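You operate a simulated robot arm through the tools that you are given. There is no shell and no other tool.

You are at the controls of a simulated robot arm. One attempt, no reset.

## Task
Put things in order on the long counter. At the end: the yellow peg is on the pink carton (marked "ROSE"); the number eleven cell stands where the laundry brush stood; the brown crock stands where the number eleven cell stood; the laundry brush is on the blue coaster; the wax pad is on the green coaster; whatever was shut is shut again. Leave all else as you found it, and nothing knocked over.

Only the result counts: the job must be done as asked and must still hold three seconds after the hand-in. Knocking over, shifting, dropping, spilling or breaking anything else fails it.

## Robot
A 6-joint arm with a two-finger gripper, fixed in place. Base frame: the origin is on the floor under the middle of its stand, x ahead of it, y to its left, z up; the work surface is at about z = 880. Units: mm, degrees, N and s.
With the tool pointing down near the work surface it reaches from about 140 to 680 mm from the base axis. Its first joint turns from -66.0 to 66.0 degrees. Payload 2.45 kg.
The TCP is the grasp point between the finger pads, 30 mm short of the fingertips. In the tool frame z runs along the fingers and y along their closing line. The gripper opens to 106 mm; its body begins 79 mm behind the TCP.
Orientation is that of the tool frame in the base frame, as a unit quaternion [x, y, z, w]. With the fingers straight down and closing along the base's y, the tool's x points along the base's -x, its y along +y and its z along -z.

## Interface
- The arm moves only by the tool nudge_tool. Its argument "moves" is a list that holds one entry, the list of rows, each a list of 7 numbers: the opening, from 0 (shut) to 1 (fully open), then the shift along the tool's x, y, z in mm, then the turn, a rotation vector about the tool's x, y, z in degrees. In form: [[[jaw, dx, dy, dz, rx, ry, rz], ...]]. A call has 1 to 20 rows; each row shifts and turns the commanded pose from where the row before left it, along the tool's axes as they then stand. Rows are played at 5 a second. More than 50 mm and 8.6 degrees between two rows, or a gripper value outside its range, and nothing of the call is played. A pose out of reach is approached as far as the arm can. The call stops where the force on the tool passes 40 N (or 10 N more than at its start, if that is more) or the arm is blocked; 0.2 s more then pass. The fingers move at their own pace (about 153 mm/s each) and stop on an object; they squeeze with about 37 N. The grip force told is the motor's: it shows also when the fingers shut on nothing. Time passes only in rows, and 0.2 s behind the last, so rows that do not move let the fingers close. It gives the time, the measured TCP pose, the force on the tool (base axes), the opening and the grip force at its end, in the units of the frame above (readings bear some noise), with the torque about the TCP (base axes, N m) and any sound that the robot's microphone picked up, and new pictures: "pictures" is both (left out), scene, wrist or none.
- Cameras (640 x 400 px; columns grow to the right, rows downward): "scene" is fixed at [63.2, 418.8, 1401.3]; the picture's right is [-0.68, -0.73, 0.00], its down [-0.44, 0.41, -0.80] and it looks along [0.59, -0.55, -0.60] (base axes); focal length 312 px, centre (320, 200). "wrist" rides on the gripper at [76, -2, -106] in the tool frame; the picture's right is [0.02, 1.00, 0.00], its down [-0.78, 0.02, -0.62] and it looks along [-0.62, 0.01, 0.78] (tool axes); focal length 247 px, centre (320, 200). There is no depth. A picture from a camera that has moved, and an enlarged one, comes with that camera's place and axes in the base frame and with its lens.
- close_up(camera, box): a new picture of the part [left, top, right, bottom] of that camera's present view, enlarged. No time passes.
- finish_job(): hands the job in; it is judged then, once.

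Nothing tells you positions but the pictures and the camera data. Unless the task says otherwise, let go and move clear before handing in.

The tools are called after "Emit:" by a JSON object that holds its "api" and its "payload". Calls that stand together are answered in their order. nudge_tool: Moves the arm, as the interface text tells. Its arguments: {"type":"object","properties":{"moves":{"type":"array"},"pictures":{"type":"string","enum":["both","scene","wrist","none"]}},"required":["moves"]} The other tools are called the same way: close_up (camera, box) takes an enlarged picture of a part of a camera's view; finish_job () hands the job in.

At the start:

```text
clock: 0.0
tool_pos: [379.2, 88.5, 1181.3]
tcp_rot: [0.0, 1.0, 0.0, 0.0]
contact_force: [0.1, 0.3, 0.2]
moment: [0.0, 0.0, 0.03]
opening: 106.1
finger_force: 0.0
```

scene: 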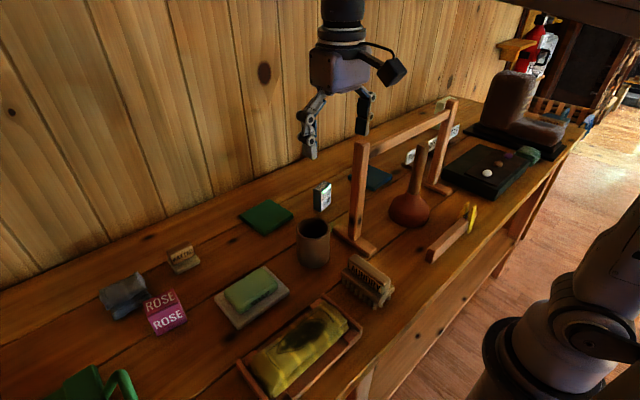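
wrist: 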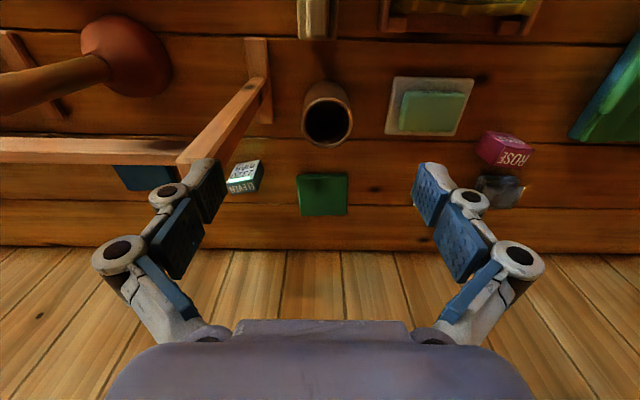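

I see a long counter with coasters, a crock, a rack/bar frame, a brush, a ROSE carton and several small items. First I'll take close-ups to identify everything before moving.

Emit:
{"api": "close_up", "payload": {"camera": "scene", "box": [80, 220, 240, 340]}}

Emit:
{"api": "close_up", "payload": {"camera": "scene", "box": [230, 160, 390, 280]}}

Emit:
{"api": "close_up", "payload": {"camera": "scene", "box": [380, 90, 540, 210]}}

Emit:
{"api": "close_up", "payload": {"camera": "scene", "box": [320, 190, 500, 325]}}

Emit:
{"api": "close_up", "payload": {"camera": "scene", "box": [200, 250, 400, 400]}}

Emit:
{"api": "close_up", "payload": {"camera": "scene", "box": [480, 50, 640, 170]}}

Emit:
{"api": "close_up", "payload": {"camera": "wrist", "box": [200, 60, 360, 230]}}

Emit:
{"api": "close_up", "payload": {"camera": "wrist", "box": [370, 60, 640, 230]}}

```text
3.33 times, centred on (160, 280) of scene
camera zoom: at [63.2, 418.8, 1401.3], right [-0.68, -0.73, 0.0], down [-0.44, 0.41, -0.8], along [0.59, -0.55, -0.6], focal length 1040 px, centre (853, -67)
```

zoom: 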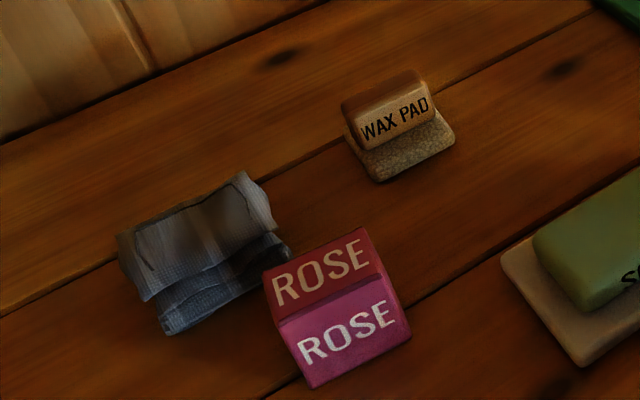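

```text
3.33 times, centred on (310, 220) of scene
camera zoom: at [63.2, 418.8, 1401.3], right [-0.68, -0.73, 0.0], down [-0.44, 0.41, -0.8], along [0.59, -0.55, -0.6], focal length 1040 px, centre (353, 133)
```

zoom: 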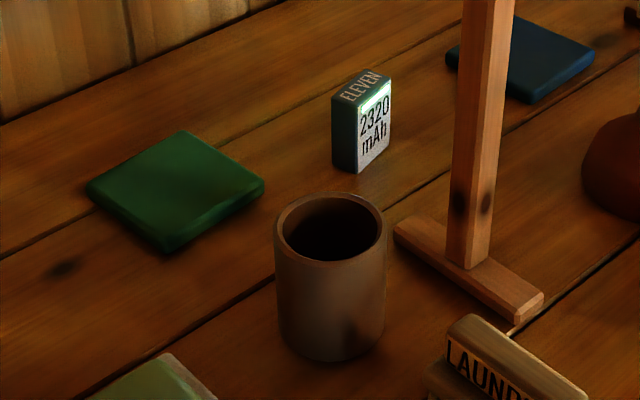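

```text
3.33 times, centred on (460, 150) of scene
camera zoom: at [63.2, 418.8, 1401.3], right [-0.68, -0.73, 0.0], down [-0.44, 0.41, -0.8], along [0.59, -0.55, -0.6], focal length 1040 px, centre (-147, 367)
```

zoom: 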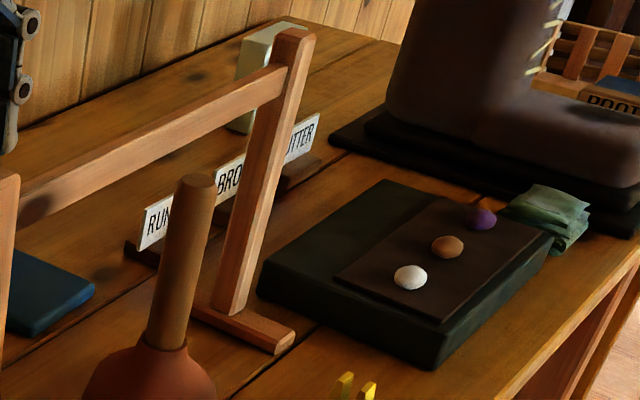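

```text
2.96 times, centred on (410, 258) of scene
camera zoom: at [63.2, 418.8, 1401.3], right [-0.68, -0.73, 0.0], down [-0.44, 0.41, -0.8], along [0.59, -0.55, -0.6], focal length 924 px, centre (53, 30)
```

zoom: 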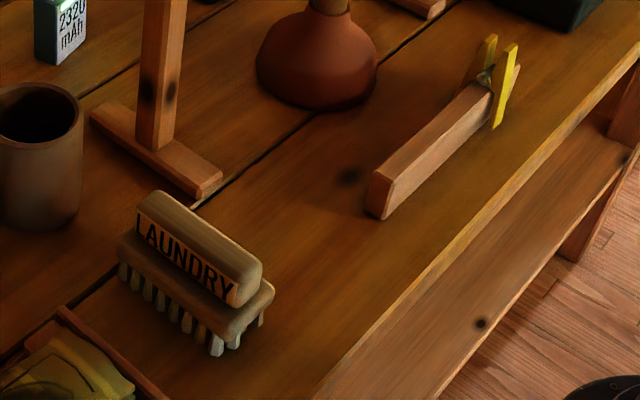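

```text
2.67 times, centred on (300, 325) of scene
camera zoom: at [63.2, 418.8, 1401.3], right [-0.68, -0.73, 0.0], down [-0.44, 0.41, -0.8], along [0.59, -0.55, -0.6], focal length 832 px, centre (373, -133)
```

zoom: 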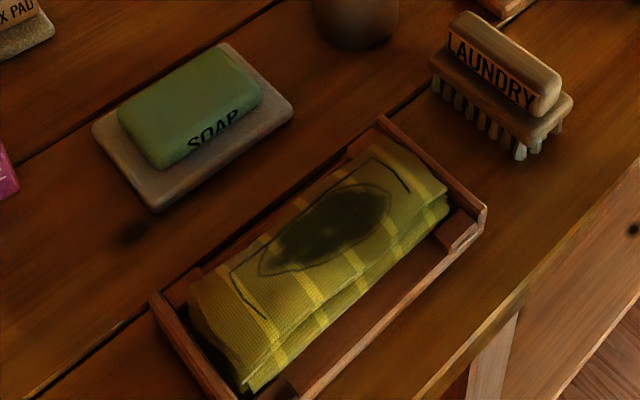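

```text
3.33 times, centred on (560, 110) of scene
camera zoom: at [63.2, 418.8, 1401.3], right [-0.68, -0.73, 0.0], down [-0.44, 0.41, -0.8], along [0.59, -0.55, -0.6], focal length 1040 px, centre (-480, 500)
```

zoom: 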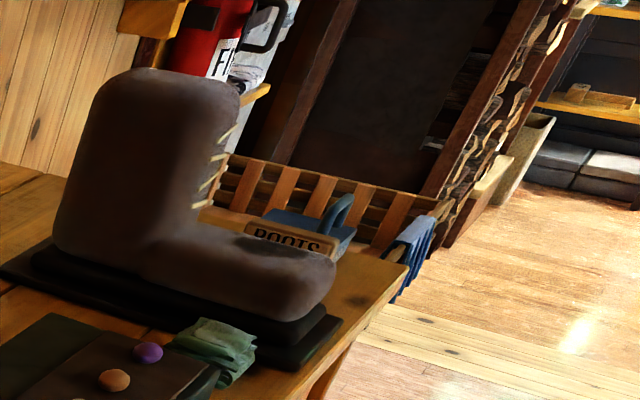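

```text
2.35 times, centred on (280, 145) of wrist
camera zoom: at [302.8, 87.2, 1288.2], right [-0.02, 1.0, 0.0], down [0.78, 0.02, 0.62], along [0.62, 0.01, -0.78], focal length 581 px, centre (414, 329)
```

zoom: 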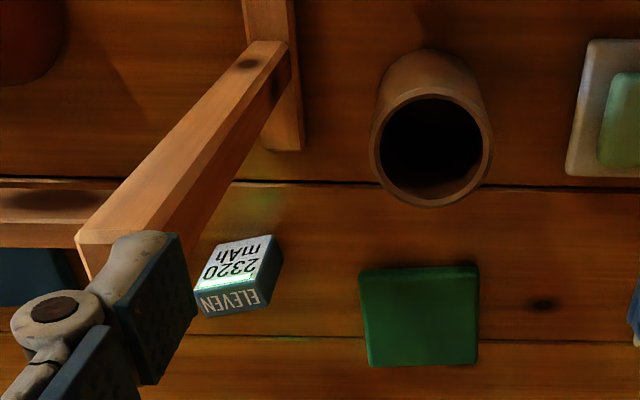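

```text
2.35 times, centred on (505, 145) of wrist
camera zoom: at [302.8, 87.2, 1288.2], right [-0.02, 1.0, 0.0], down [0.78, 0.02, 0.62], along [0.62, 0.01, -0.78], focal length 581 px, centre (-115, 329)
```

zoom: 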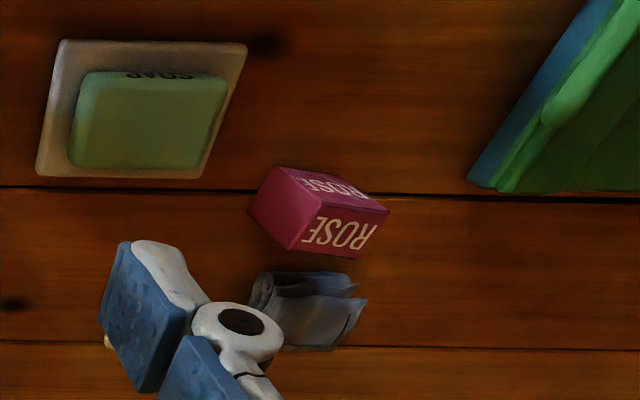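

The layout is roughly clear: the wall is at x≈790, a rack with a crossbar stands at x≈400, and the yellow peg is clipped on a wooden strip near (245,-256). Next I'll move the wrist camera toward the strip and peg for a closer survey, staying high and on the robot's side of the rack.

Emit:
{"api": "nudge_tool", "payload": {"moves": [[[1, 45, 0, 0, 0, 0, 0], [1, 45, 0, 0, 0, 0, 0], [1, 45, 0, 0, 0, 0, 0], [1, 0, -48, 0, 0, 0, 0], [1, 0, -48, 0, 0, 0, 0], [1, 0, -48, 0, 0, 0, 0], [1, 0, -48, 0, 0, 0, 0], [1, 0, -48, 0, 0, 0, 0], [1, 0, -48, 0, 0, 0, 0], [1, 0, 0, 0, 0, 0, 0]]]}}

```text
clock: 2.2
tool_pos: [242.8, -201.6, 1183.3]
tcp_rot: [0.001, 1.0, 0.0, 0.001]
contact_force: [-0.8, 0.0, 1.0]
moment: [-0.01, -0.04, 0.06]
opening: 106.2
finger_force: 0.0
camera wrist: at [166.5, -202.9, 1289.8], right [-0.02, 1.0, 0.0], down [0.78, 0.02, 0.62], along [0.62, 0.01, -0.78], focal length 247 px, centre (320, 200)
```

scene: 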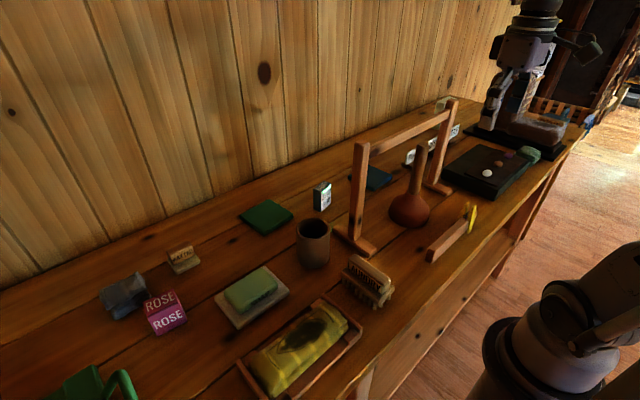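
wrist: 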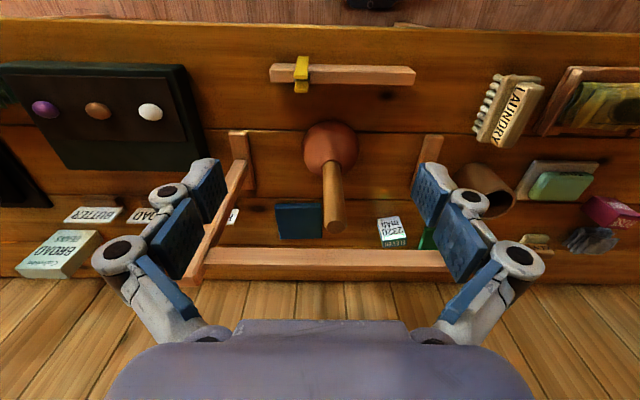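

The wrist camera now sees the strip with the yellow peg, the plunger, the rack and the blue coaster. I'll zoom in on each of these.

Emit:
{"api": "close_up", "payload": {"camera": "wrist", "box": [250, 40, 430, 110]}}

Emit:
{"api": "close_up", "payload": {"camera": "wrist", "box": [200, 120, 440, 290]}}

Emit:
{"api": "close_up", "payload": {"camera": "wrist", "box": [0, 50, 220, 290]}}

Emit:
{"api": "close_up", "payload": {"camera": "wrist", "box": [420, 50, 640, 290]}}

Emit:
{"api": "close_up", "payload": {"camera": "scene", "box": [420, 190, 490, 270]}}

```text
3.56 times, centred on (340, 75) of wrist
camera zoom: at [166.5, -202.9, 1289.8], right [-0.02, 1.0, 0.0], down [0.78, 0.02, 0.62], along [0.62, 0.01, -0.78], focal length 878 px, centre (249, 644)
```

zoom: 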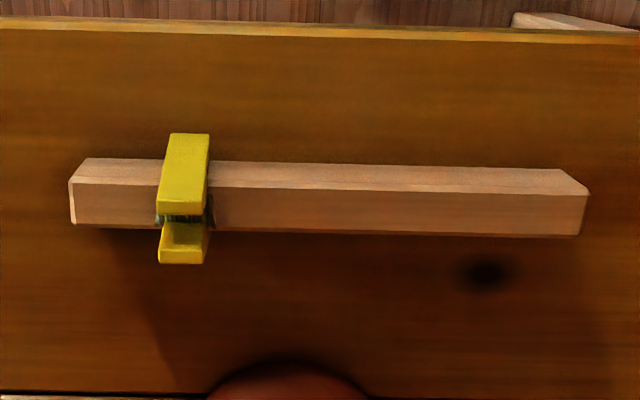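

```text
2.35 times, centred on (320, 205) of wrist
camera zoom: at [166.5, -202.9, 1289.8], right [-0.02, 1.0, 0.0], down [0.78, 0.02, 0.62], along [0.62, 0.01, -0.78], focal length 581 px, centre (320, 188)
```

zoom: 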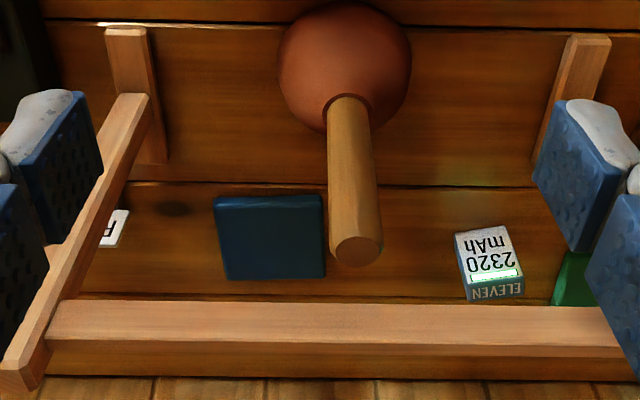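

```text
1.67 times, centred on (110, 170) of wrist
camera zoom: at [166.5, -202.9, 1289.8], right [-0.02, 1.0, 0.0], down [0.78, 0.02, 0.62], along [0.62, 0.01, -0.78], focal length 412 px, centre (670, 250)
```

zoom: 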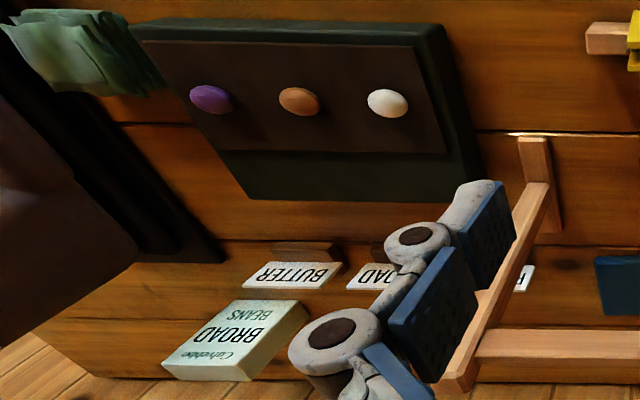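

```text
1.67 times, centred on (530, 170) of wrist
camera zoom: at [166.5, -202.9, 1289.8], right [-0.02, 1.0, 0.0], down [0.78, 0.02, 0.62], along [0.62, 0.01, -0.78], focal length 412 px, centre (-30, 250)
```

zoom: 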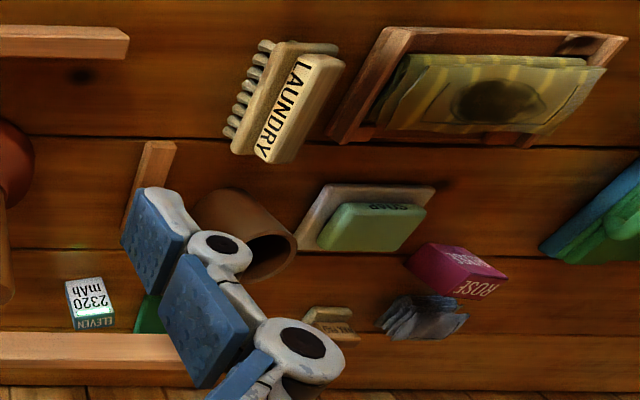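

```text
5.00 times, centred on (455, 230) of scene
camera zoom: at [63.2, 418.7, 1401.3], right [-0.68, -0.73, 0.0], down [-0.44, 0.41, -0.8], along [0.59, -0.55, -0.6], focal length 1560 px, centre (-355, 50)
```

zoom: 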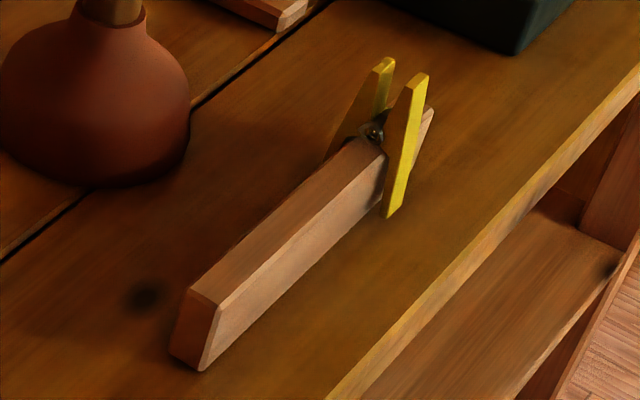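

The peg straddles the strip (about x 237–252, top z≈925) with its handles sticking up to z≈965 around y≈-228. I'll turn the tool 90° so the jaws close along x, and descend partway to look at it from closer.

Emit:
{"api": "nudge_tool", "payload": {"moves": [[[1, 0, 0, 0, 0, 0, 8.2], [1, 0, 0, 0, 0, 0, 8.2], [1, 0, 0, 0, 0, 0, 8.2], [1, 0, 0, 0, 0, 0, 8.2], [1, 0, 0, 0, 0, 0, 8.2], [1, 0, 0, 0, 0, 0, 8.2], [1, 0, 0, 0, 0, 0, 8.2], [1, 0, 0, 0, 0, 0, 8.2], [1, 0, 0, 0, 0, 0, 8.2], [1, 0, 0, 0, 0, 0, 8.2], [1, 0, 0, 0, 0, 0, 8], [1, -26, 0, 40, 0, 0, 0], [1, 0, 0, 40, 0, 0, 0], [1, 0, 0, 0, 0, 0, 0]]]}}

```text
clock: 5.2
tool_pos: [242.2, -225.5, 1101.2]
tcp_rot: [0.707, 0.707, 0.001, 0.0]
contact_force: [-0.8, 0.3, 0.2]
moment: [-0.01, -0.02, 0.01]
opening: 106.0
finger_force: 0.0
camera wrist: at [241.8, -148.4, 1207.1], right [1.0, 0.02, 0.0], down [0.02, -0.78, 0.62], along [0.01, -0.62, -0.78], focal length 247 px, centre (320, 200)
```

scene: 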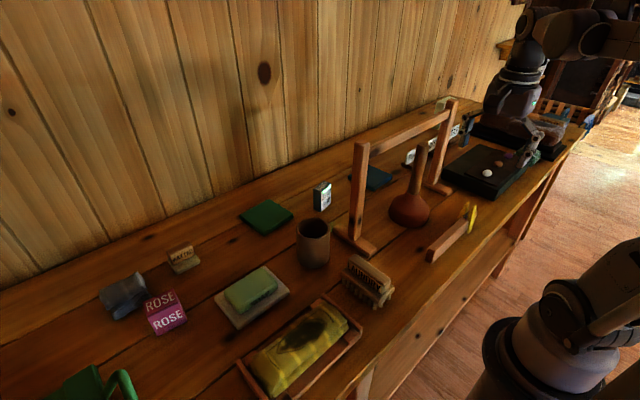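
wrist: 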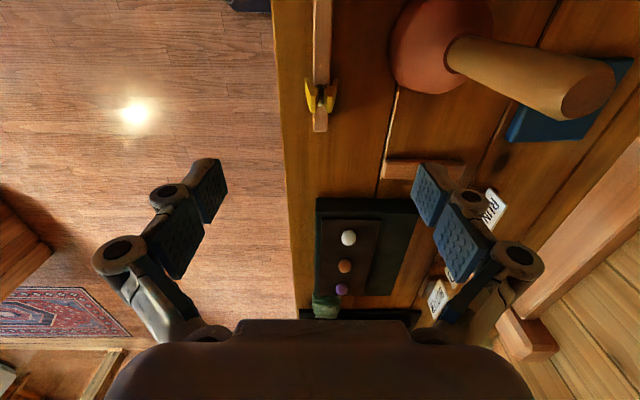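

The tool is now above the peg with the jaws closing along x. Zooming in on the peg to measure its handles.

Emit:
{"api": "close_up", "payload": {"camera": "wrist", "box": [280, 60, 360, 140]}}

Emit:
{"api": "close_up", "payload": {"camera": "scene", "box": [445, 195, 490, 240]}}

```text
5.00 times, centred on (320, 100) of wrist
camera zoom: at [241.8, -148.4, 1207.1], right [1.0, 0.02, 0.0], down [0.02, -0.78, 0.62], along [0.01, -0.62, -0.78], focal length 1235 px, centre (320, 700)
```

zoom: 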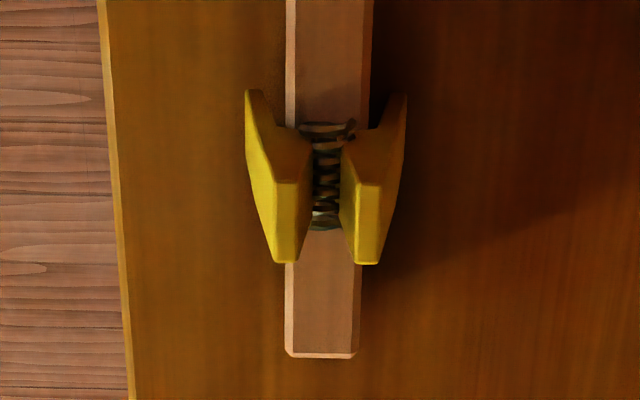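

```text
8.89 times, centred on (468, 218) of scene
camera zoom: at [63.2, 418.8, 1401.3], right [-0.68, -0.73, 0.0], down [-0.44, 0.41, -0.8], along [0.59, -0.55, -0.6], focal length 2773 px, centre (-991, 44)
```

zoom: 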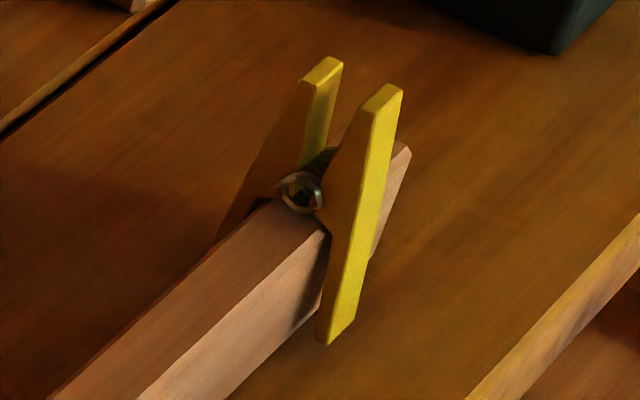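

The handle tips sit at about x 233–254, y -217 to -232, top z≈968, with the spring pivot just above the strip. I'll descend with the jaws half open so the fingertips reach about z 952 beside the handles, then look before squeezing.

Emit:
{"api": "nudge_tool", "payload": {"moves": [[[0.6, 1, 1.3, 40, 0, 0, 0], [0.6, 0, 0, 40, 0, 0, 0], [0.6, 0, 0, 25, 0, 0, 0], [0.6, 0, 0, 14, 0, 0, 0], [0.6, 0, 0, 0, 0, 0, 0]]]}}

```text
clock: 6.4
tool_pos: [243.8, -224.0, 983.3]
tcp_rot: [0.707, 0.707, 0.0, 0.0]
contact_force: [0.2, -0.4, 0.0]
moment: [-0.02, -0.01, 0.01]
opening: 63.5
finger_force: 0.1
camera wrist: at [242.8, -146.7, 1089.4], right [1.0, 0.02, 0.0], down [0.02, -0.78, 0.62], along [0.01, -0.62, -0.78], focal length 247 px, centre (320, 200)
```

scene: 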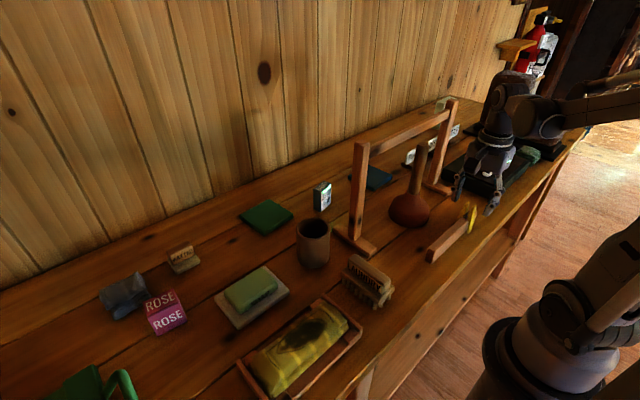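
wrist: 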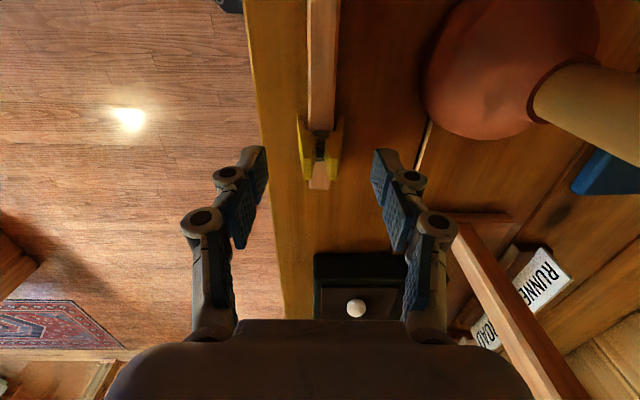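

Emit:
{"api": "close_up", "payload": {"camera": "wrist", "box": [240, 90, 400, 210]}}

Emit:
{"api": "close_up", "payload": {"camera": "scene", "box": [440, 160, 520, 240]}}

```text
3.33 times, centred on (320, 150) of wrist
camera zoom: at [242.8, -146.7, 1089.4], right [1.0, 0.02, 0.0], down [0.02, -0.78, 0.62], along [0.01, -0.62, -0.78], focal length 823 px, centre (320, 367)
```

zoom: 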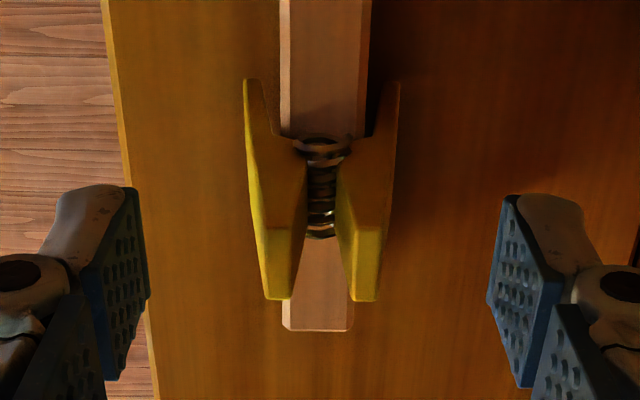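

```text
5.00 times, centred on (480, 200) of scene
camera zoom: at [63.2, 418.8, 1401.3], right [-0.68, -0.73, 0.0], down [-0.44, 0.41, -0.8], along [0.59, -0.55, -0.6], focal length 1560 px, centre (-480, 200)
```

zoom: 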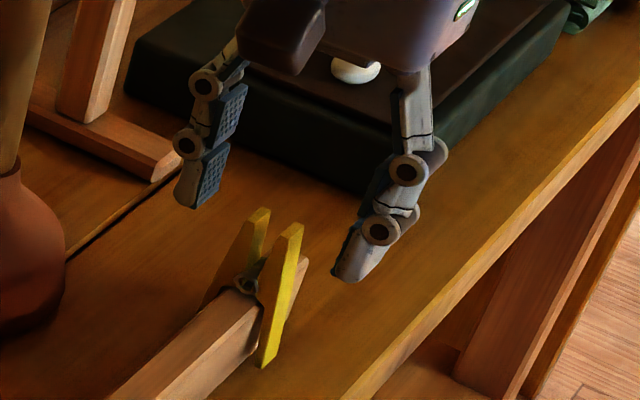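

Handle tips are at z≈962, centred at x≈244.5, y≈-224. I'll lower another 8 mm and squeeze the handles.

Emit:
{"api": "nudge_tool", "payload": {"moves": [[[0.6, 0, 0.7, 8, 0, 0, 0], [0.35, 0, 0, 0, 0, 0, 0], [0.25, 0, 0, 0, 0, 0, 0], [0.15, 0, 0, 0, 0, 0, 0], [0.0, 0, 0, 0, 0, 0, 0], [0.0, 0, 0, 0, 0, 0, 0], [0.0, 0, 0, 0, 0, 0, 0]]]}}

Emit:
{"api": "close_up", "payload": {"camera": "wrist", "box": [240, 90, 400, 210]}}

Emit:
{"api": "close_up", "payload": {"camera": "scene", "box": [440, 160, 520, 240]}}

```text
clock: 8.0
tool_pos: [244.8, -224.9, 975.8]
tcp_rot: [0.707, 0.707, 0.001, 0.0]
contact_force: [-0.4, -0.2, 0.1]
moment: [-0.02, 0.02, -0.04]
opening: 18.6
finger_force: 37.0
camera wrist: at [244.2, -147.6, 1081.8], right [1.0, 0.02, 0.0], down [0.02, -0.78, 0.62], along [0.01, -0.62, -0.78], focal length 247 px, centre (320, 200)
```

scene: 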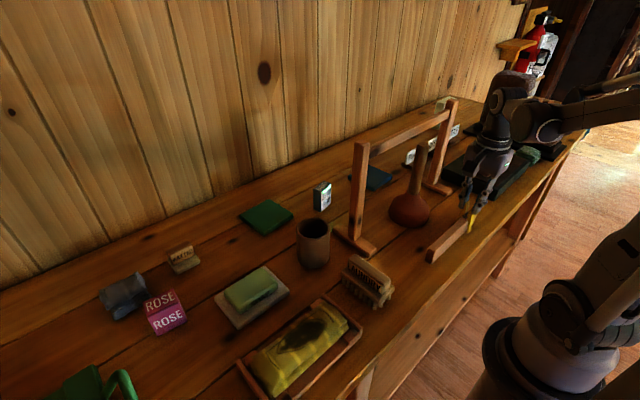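
wrist: 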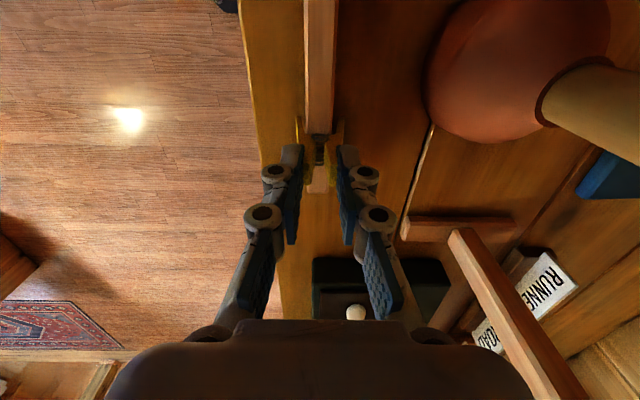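

```text
3.33 times, centred on (320, 150) of wrist
camera zoom: at [244.2, -147.6, 1081.8], right [1.0, 0.02, 0.0], down [0.02, -0.78, 0.62], along [0.01, -0.62, -0.78], focal length 823 px, centre (320, 367)
```

zoom: 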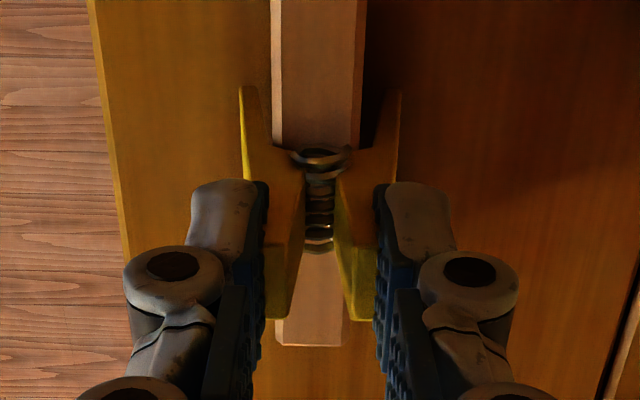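

```text
5.00 times, centred on (480, 200) of scene
camera zoom: at [63.2, 418.8, 1401.3], right [-0.68, -0.73, 0.0], down [-0.44, 0.41, -0.8], along [0.59, -0.55, -0.6], focal length 1560 px, centre (-480, 200)
```

zoom: 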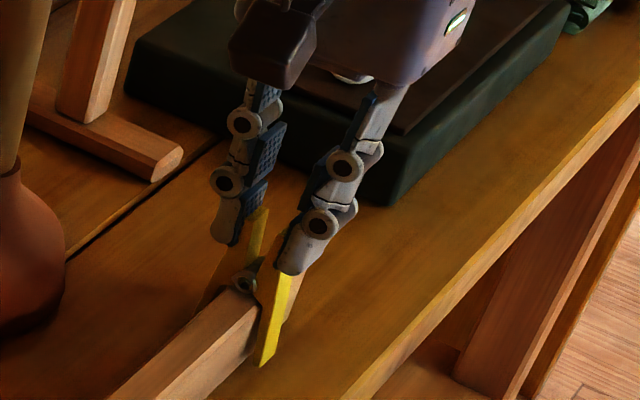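

The fingers hold the handles at 18.6 mm with full grip. I'll lift a little (8 mm) and check forces and whether the strip moves.

Emit:
{"api": "nudge_tool", "payload": {"moves": [[[0.0, 0, 0, -4, 0, 0, 0], [0.0, 0, 0, -4, 0, 0, 0], [0.0, 0, 0, 0, 0, 0, 0]]]}}

Emit:
{"api": "close_up", "payload": {"camera": "wrist", "box": [240, 90, 400, 210]}}

Emit:
{"api": "close_up", "payload": {"camera": "scene", "box": [420, 180, 500, 270]}}

```text
clock: 8.8
tool_pos: [246.0, -221.9, 982.5]
tcp_rot: [0.707, 0.707, 0.0, 0.001]
contact_force: [0.1, 0.0, -0.2]
moment: [0.0, -0.03, 0.01]
opening: 18.5
finger_force: 36.8
camera wrist: at [244.3, -146.6, 1089.0], right [1.0, 0.02, 0.0], down [0.02, -0.78, 0.62], along [0.01, -0.62, -0.78], focal length 247 px, centre (320, 200)
```

scene: 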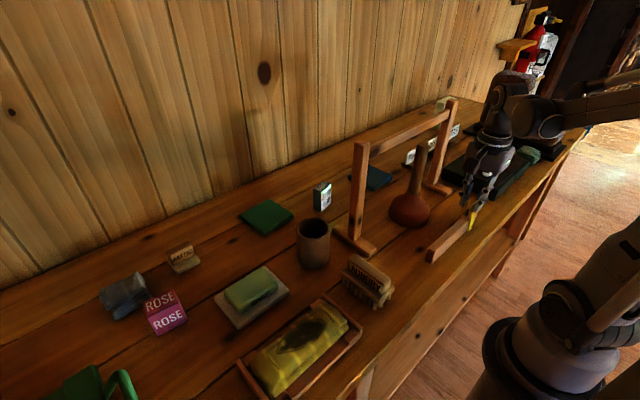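
wrist: 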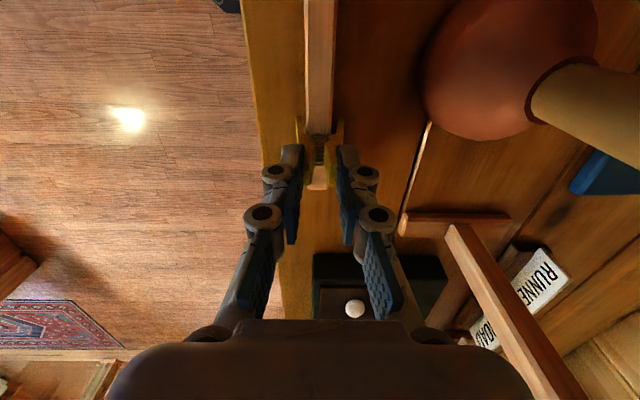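

```text
3.33 times, centred on (320, 150) of wrist
camera zoom: at [244.3, -146.6, 1089.0], right [1.0, 0.02, 0.0], down [0.02, -0.78, 0.62], along [0.01, -0.62, -0.78], focal length 823 px, centre (320, 367)
```

zoom: 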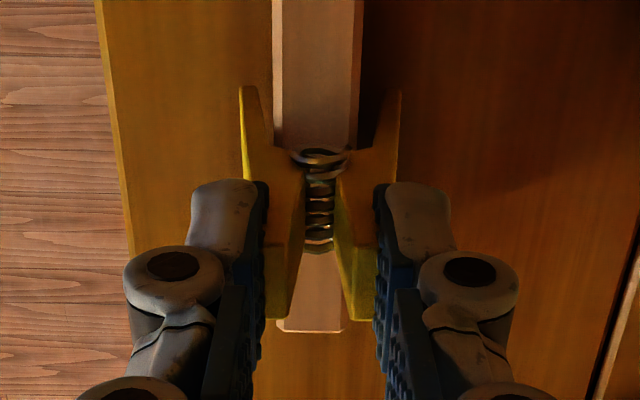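

```text
4.44 times, centred on (460, 225) of scene
camera zoom: at [63.2, 418.8, 1401.3], right [-0.68, -0.73, 0.0], down [-0.44, 0.41, -0.8], along [0.59, -0.55, -0.6], focal length 1386 px, centre (-302, 89)
```

zoom: 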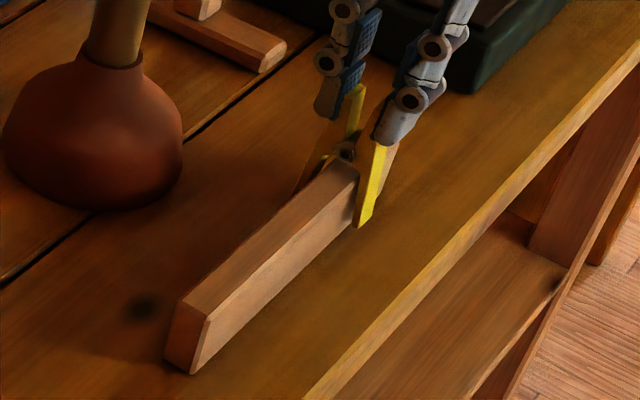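

The peg is rising cleanly and the strip stays put. I'll keep lifting until it's well clear.

Emit:
{"api": "nudge_tool", "payload": {"moves": [[[0.0, 0, 0, -10, 0, 0, 0], [0.0, 0, 0, -15, 0, 0, 0], [0.0, 0, 0, -20, 0, 0, 0], [0.0, 0, 0, -30, 0, 0, 0], [0.0, 0, 0, -40, 0, 0, 0], [0.0, 0, 0, -40, 0, 0, 0], [0.0, 0, 0, 0, 0, 0, 0]]]}}

Emit:
{"api": "close_up", "payload": {"camera": "wrist", "box": [220, 60, 420, 210]}}

Emit:
{"api": "close_up", "payload": {"camera": "scene", "box": [420, 100, 520, 270]}}

```text
clock: 10.4
tool_pos: [245.4, -219.6, 1137.7]
tcp_rot: [0.707, 0.707, 0.0, 0.0]
contact_force: [-1.2, 0.2, -0.5]
moment: [0.0, 0.0, 0.01]
opening: 18.5
finger_force: 37.7
camera wrist: at [243.8, -142.8, 1242.6], right [1.0, 0.02, 0.0], down [0.02, -0.78, 0.62], along [0.01, -0.62, -0.78], focal length 247 px, centre (320, 200)
```

scene: 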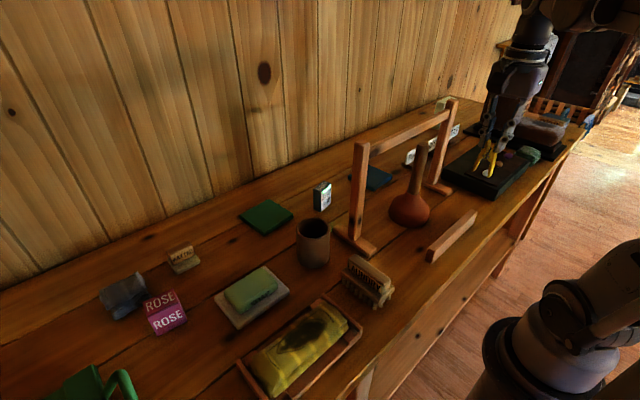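
wrist: 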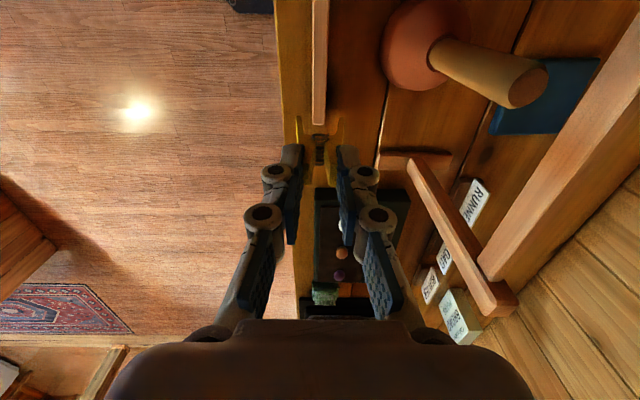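

```text
2.67 times, centred on (320, 135) of wrist
camera zoom: at [243.8, -142.8, 1242.6], right [1.0, 0.02, 0.0], down [0.02, -0.78, 0.62], along [0.01, -0.62, -0.78], focal length 659 px, centre (320, 373)
```

zoom: 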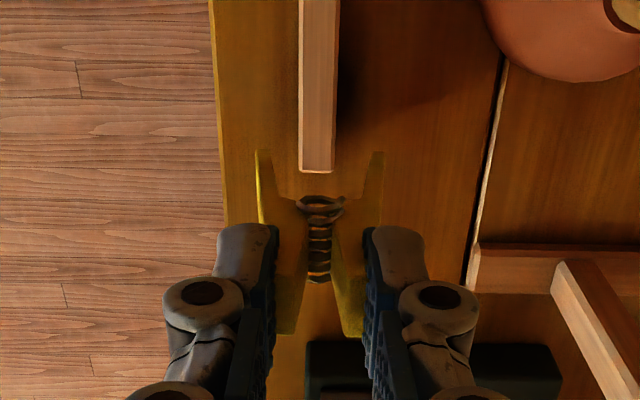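

```text
2.35 times, centred on (470, 185) of scene
camera zoom: at [63.2, 418.8, 1401.3], right [-0.68, -0.73, 0.0], down [-0.44, 0.41, -0.8], along [0.59, -0.55, -0.6], focal length 734 px, centre (-33, 235)
```

zoom: 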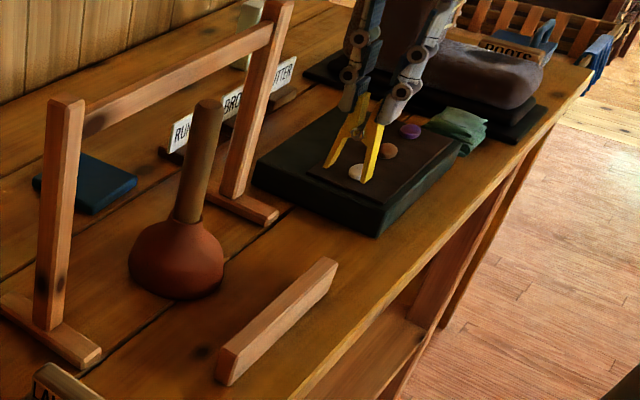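

The peg is free and held securely; the strip hasn't moved. I'll rotate the tool back to its default orientation and carry the peg along x≈245 toward the pink carton for a closer look.

Emit:
{"api": "nudge_tool", "payload": {"moves": [[[0.0, 0, 0, 0, 0, 0, -8.2], [0.0, 0, 0, 0, 0, 0, -8.2], [0.0, 0, 0, 0, 0, 0, -8.2], [0.0, 0, 0, 0, 0, 0, -8.2], [0.0, 0, 0, 0, 0, 0, -8.2], [0.0, 0, 0, 0, 0, 0, -8.2], [0.0, 0, 0, 0, 0, 0, -8.2], [0.0, 0, 0, 0, 0, 0, -8.2], [0.0, 0, 0, 0, 0, 0, -8.2], [0.0, 0, 0, 0, 0, 0, -8.2], [0.0, 0, 0, 0, 0, 0, -8], [0.0, 0, 46, 0, 0, 0, 0], [0.0, 0, 46, 0, 0, 0, 0], [0.0, 0, 46, 0, 0, 0, 0], [0.0, 0, 46, 0, 0, 0, 0], [0.0, 0, 46, 0, 0, 0, 0], [0.0, 0, 46, 0, 0, 0, 0]]], "pictures": "none"}}

Emit:
{"api": "nudge_tool", "payload": {"moves": [[[0.0, 0, 46, 0, 0, 0, 0], [0.0, 0, 46, 0, 0, 0, 0], [0.0, 0, 46, 0, 0, 0, 0], [0.0, 0, 46, 0, 0, 0, 0], [0.0, 0, 46, 0, 0, 0, 0], [0.0, 0, 46, 0, 0, 0, 0], [0.0, -20, 30, 0, 0, 0, 0], [0.0, -45, 0, 0, 0, 0, 0], [0.0, -45, 0, 0, 0, 0, 0], [0.0, 0, 0, 0, 0, 0, 0]]]}}

```text
clock: 14.0
tool_pos: [247.4, 56.8, 1139.7]
tcp_rot: [0.002, 1.0, 0.0, 0.0]
contact_force: [0.1, 0.0, -0.4]
moment: [-0.01, 0.0, 0.01]
opening: 18.1
finger_force: 37.3
```

```text
clock: 16.2
tool_pos: [355.5, 357.4, 1141.7]
tcp_rot: [0.0, 1.0, 0.0, 0.0]
contact_force: [-0.7, 0.3, -0.3]
moment: [-0.02, -0.03, 0.02]
opening: 18.4
finger_force: 37.0
camera wrist: at [278.7, 355.4, 1247.3], right [-0.02, 1.0, 0.0], down [0.78, 0.02, 0.62], along [0.62, 0.01, -0.78], focal length 247 px, centre (320, 200)
```

scene: 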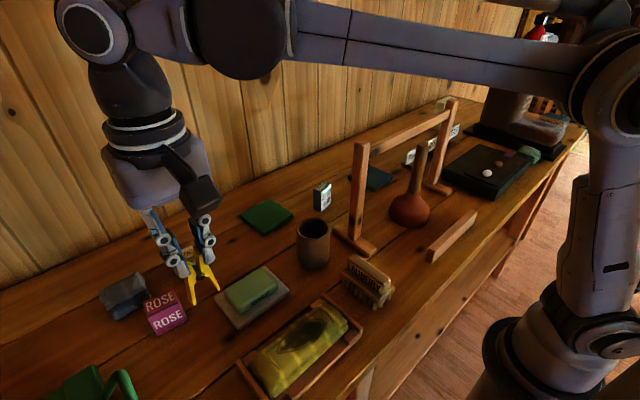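
wrist: 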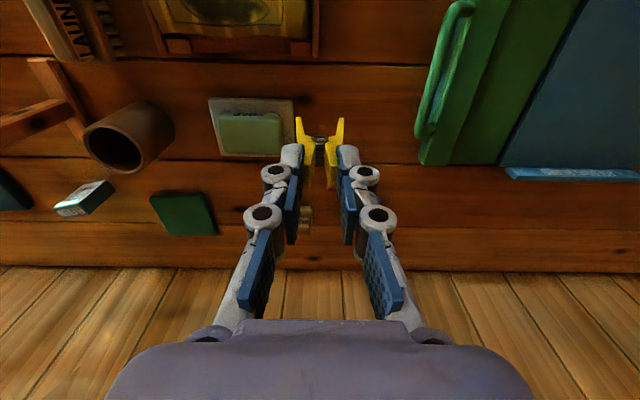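

The peg is held near the carton, but the fingers block the view of it. I'll shift sideways to see the carton from the wrist camera and use the scene camera zoom as well.

Emit:
{"api": "nudge_tool", "payload": {"moves": [[[0.0, 0, -45, 0, 0, 0, 0], [0.0, 0, -45, 0, 0, 0, 0], [0.0, 0, -40, 0, 0, 0, 0], [0.0, 0, 0, 0, 0, 0, 0]]]}}

Emit:
{"api": "close_up", "payload": {"camera": "wrist", "box": [380, 120, 500, 220]}}

Emit:
{"api": "close_up", "payload": {"camera": "scene", "box": [90, 230, 220, 350]}}

```text
clock: 17.2
tool_pos: [359.2, 226.9, 1135.9]
tcp_rot: [0.001, 1.0, -0.001, 0.0]
contact_force: [0.0, -0.3, -0.1]
moment: [0.01, -0.02, 0.03]
opening: 18.4
finger_force: 36.7
camera wrist: at [281.7, 225.4, 1243.2], right [-0.02, 1.0, 0.0], down [0.78, 0.02, 0.62], along [0.62, 0.01, -0.78], focal length 247 px, centre (320, 200)
```

scene: 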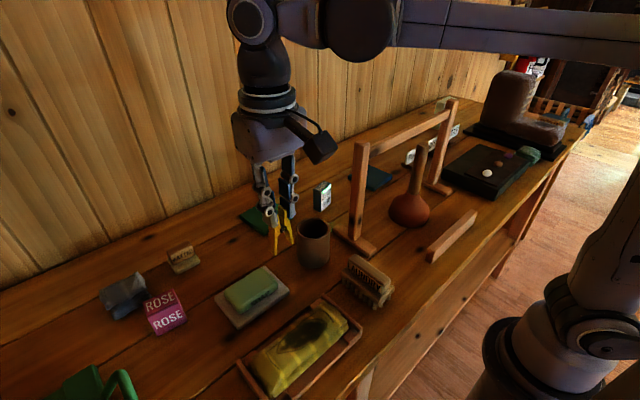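
wrist: 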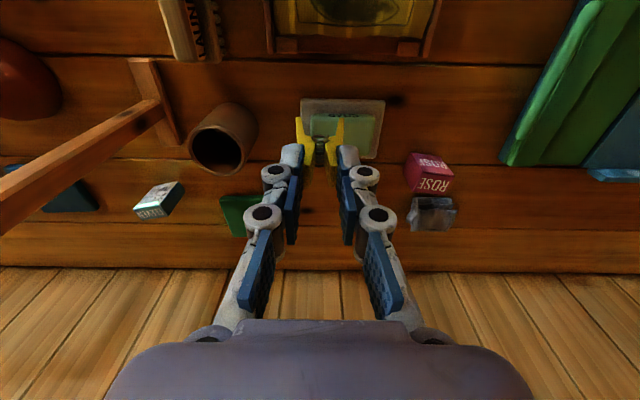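

```text
4.00 times, centred on (440, 170) of wrist
camera zoom: at [281.7, 225.4, 1243.2], right [-0.02, 1.0, 0.0], down [0.78, 0.02, 0.62], along [0.62, 0.01, -0.78], focal length 988 px, centre (-160, 320)
```

zoom: 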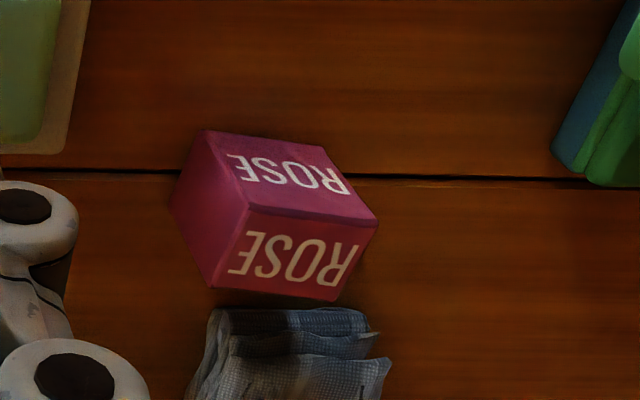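

```text
3.33 times, centred on (155, 290) of scene
camera zoom: at [63.2, 418.7, 1401.3], right [-0.68, -0.73, 0.0], down [-0.44, 0.41, -0.8], along [0.59, -0.55, -0.6], focal length 1040 px, centre (870, -100)
```

zoom: 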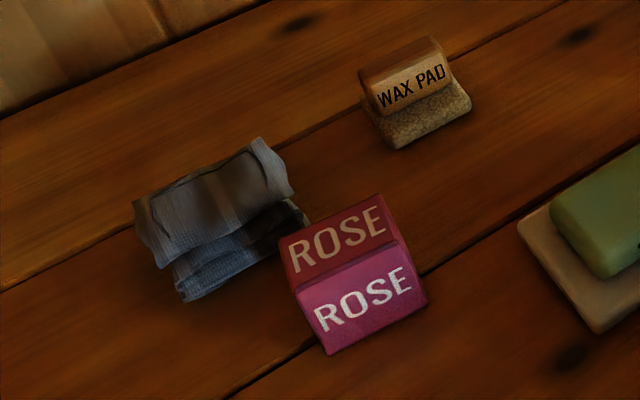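

The carton's top is about z≈937, centred near (490, 399), roughly 37 × 49 mm and turned ~7°. The peg's spread legs (~38 × 15 mm) fit upright on it, so I'll carry the peg over it, align by 7° and descend partway.

Emit:
{"api": "nudge_tool", "payload": {"moves": [[[0.0, -33.5, 43, 0, 0, 0, 0], [0.0, -33.5, 43, 0, 0, 0, 0], [0.0, -33.5, 43, 0, 0, 0, 0], [0.0, -33.3, 42.5, 0, 0, 0, 0], [0.0, 0, 0, 0, 0, 0, 7], [0.0, 0, 0, 30, 0, 0, 0], [0.0, 0, 0, 30, 0, 0, 0], [0.0, 0, 0, 25, 0, 0, 0], [0.0, 0, 0, 0, 0, 0, 0]]]}}

Emit:
{"api": "close_up", "payload": {"camera": "scene", "box": [90, 210, 230, 350]}}

Emit:
{"api": "close_up", "payload": {"camera": "wrist", "box": [240, 60, 400, 200]}}

```text
refused: row 1 steps farther than a row can; nothing moved
```

```text
2.86 times, centred on (160, 280) of scene
camera zoom: at [63.2, 418.7, 1401.3], right [-0.68, -0.73, 0.0], down [-0.44, 0.41, -0.8], along [0.59, -0.55, -0.6], focal length 891 px, centre (777, -29)
```

zoom: 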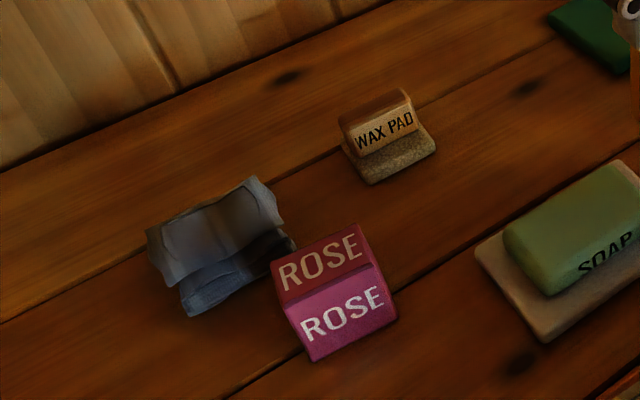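

```text
2.86 times, centred on (320, 130) of wrist
camera zoom: at [281.7, 225.4, 1243.2], right [-0.02, 1.0, 0.0], down [0.78, 0.02, 0.62], along [0.62, 0.01, -0.78], focal length 706 px, centre (320, 400)
```

zoom: 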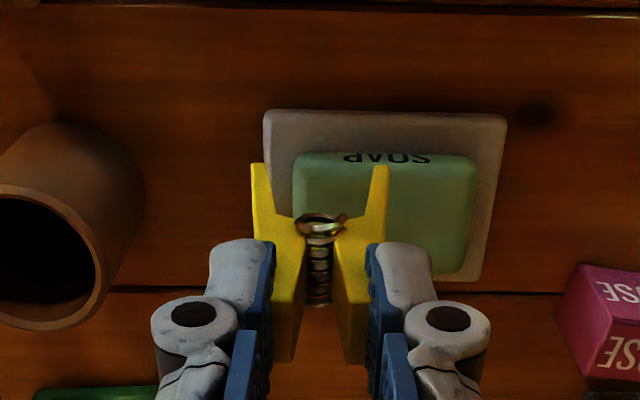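

The step length was over the 50 mm limit, so nothing moved; I'll split the same transfer into smaller rows.

Emit:
{"api": "nudge_tool", "payload": {"moves": [[[0.0, -26.76, 34.3, 0, 0, 0, 0], [0.0, -26.76, 34.3, 0, 0, 0, 0], [0.0, -26.76, 34.3, 0, 0, 0, 0], [0.0, -26.76, 34.3, 0, 0, 0, 0], [0.0, -26.76, 34.3, 0, 0, 0, 0], [0.0, 0, 0, 0, 0, 0, 7], [0.0, 0, 0, 30, 0, 0, 0], [0.0, 0, 0, 30, 0, 0, 0], [0.0, 0, 0, 25, 0, 0, 0], [0.0, 0, 0, 0, 0, 0, 0]]]}}

Emit:
{"api": "close_up", "payload": {"camera": "scene", "box": [90, 210, 230, 350]}}

Emit:
{"api": "close_up", "payload": {"camera": "wrist", "box": [240, 60, 400, 200]}}

```text
clock: 19.4
tool_pos: [473.3, 385.3, 1042.2]
tcp_rot: [0.061, 0.998, 0.0, 0.0]
contact_force: [0.1, 0.3, -0.5]
moment: [-0.02, -0.01, 0.01]
opening: 18.4
finger_force: 36.7
out of reach, approached as far as the arm can: row 5
camera wrist: at [397.1, 393.4, 1146.8], right [0.1, 0.99, 0.0], down [0.78, -0.08, 0.62], along [0.62, -0.06, -0.78], focal length 247 px, centre (320, 200)
```

scene: 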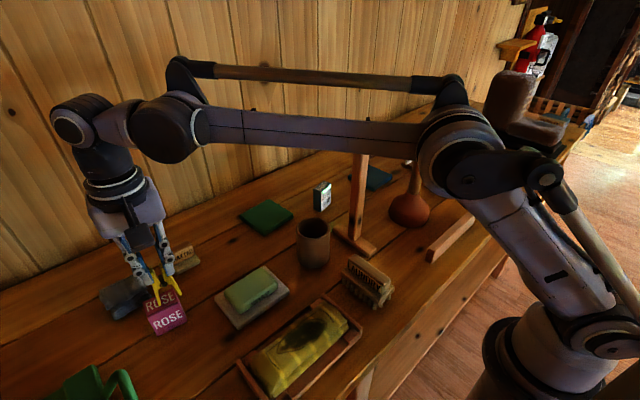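
wrist: 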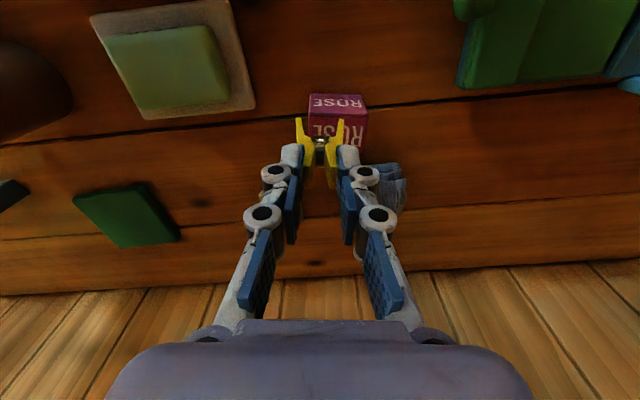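

```text
2.86 times, centred on (160, 280) of scene
camera zoom: at [63.2, 418.8, 1401.3], right [-0.68, -0.73, 0.0], down [-0.44, 0.41, -0.8], along [0.59, -0.55, -0.6], focal length 891 px, centre (777, -29)
```

zoom: 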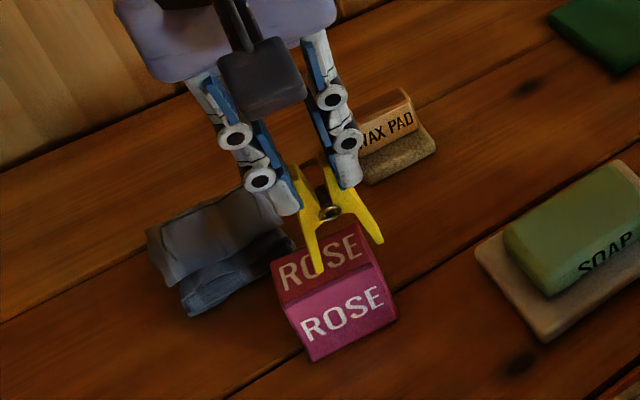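

```text
2.86 times, centred on (320, 130) of wrist
camera zoom: at [397.1, 393.4, 1146.8], right [0.1, 0.99, 0.0], down [0.78, -0.08, 0.62], along [0.62, -0.06, -0.78], focal length 706 px, centre (320, 400)
```

zoom: 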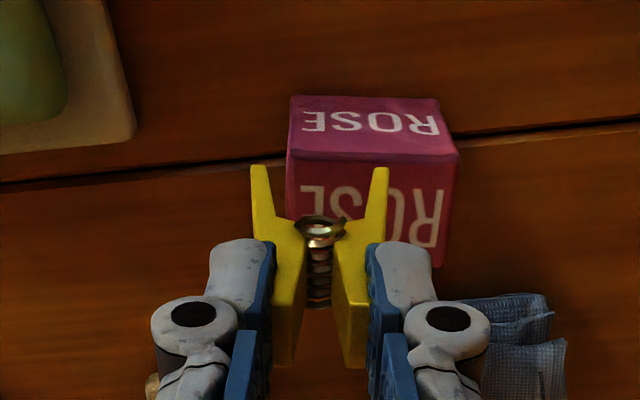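

The arm hit its reach limit at that height and stopped at (473, 385), about 17 mm short in x and 14 mm in y. Lower down the reach is longer, so I'll shift the remaining amount here, with the peg still about 18 mm above the carton.

Emit:
{"api": "nudge_tool", "payload": {"moves": [[[0.0, -7.4, 8.1, 0, 0, 0, 0], [0.0, -7.4, 8.1, 0, 0, 0, 0], [0.0, 0, 0, 0, 0, 0, 0]]]}}

Emit:
{"api": "close_up", "payload": {"camera": "scene", "box": [110, 230, 220, 350]}}

Emit:
{"api": "close_up", "payload": {"camera": "wrist", "box": [240, 60, 400, 200]}}

```text
clock: 20.2
tool_pos: [490.1, 400.6, 1040.4]
tcp_rot: [0.061, 0.998, -0.001, 0.0]
contact_force: [-0.7, 0.4, 0.6]
moment: [-0.02, 0.01, 0.0]
opening: 18.7
finger_force: 36.9
camera wrist: at [414.6, 407.0, 1145.6], right [0.1, 0.99, 0.0], down [0.78, -0.08, 0.62], along [0.62, -0.06, -0.78], focal length 247 px, centre (320, 200)
```

scene: 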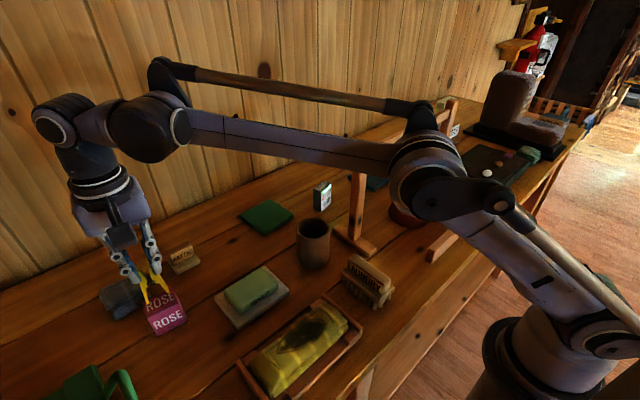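
wrist: 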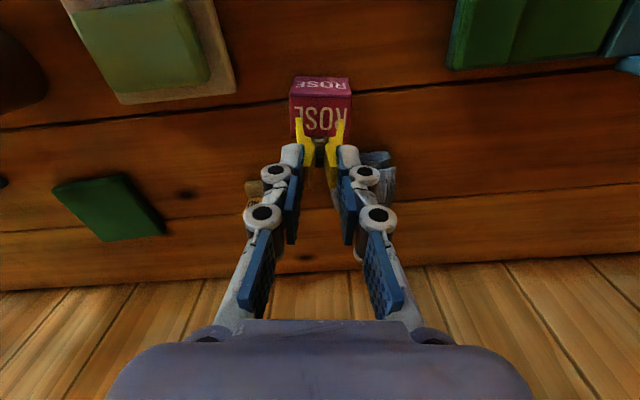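

```text
3.33 times, centred on (165, 290) of scene
camera zoom: at [63.2, 418.8, 1401.3], right [-0.68, -0.73, 0.0], down [-0.44, 0.41, -0.8], along [0.59, -0.55, -0.6], focal length 1040 px, centre (837, -100)
```

zoom: 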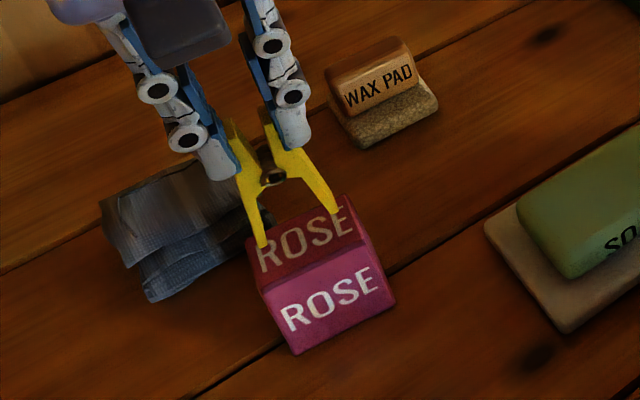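

```text
2.86 times, centred on (320, 130) of wrist
camera zoom: at [414.6, 407.0, 1145.6], right [0.1, 0.99, 0.0], down [0.78, -0.08, 0.62], along [0.62, -0.06, -0.78], focal length 706 px, centre (320, 400)
```

zoom: 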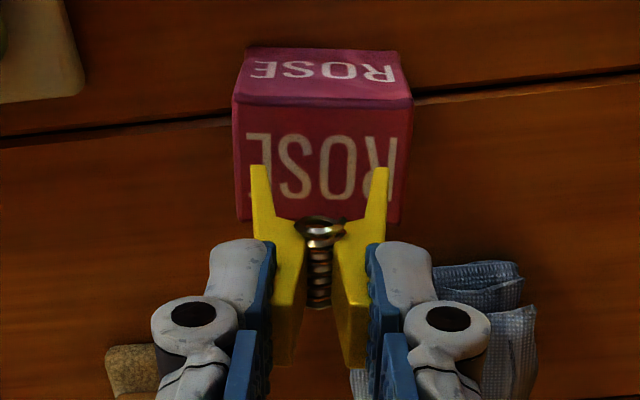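

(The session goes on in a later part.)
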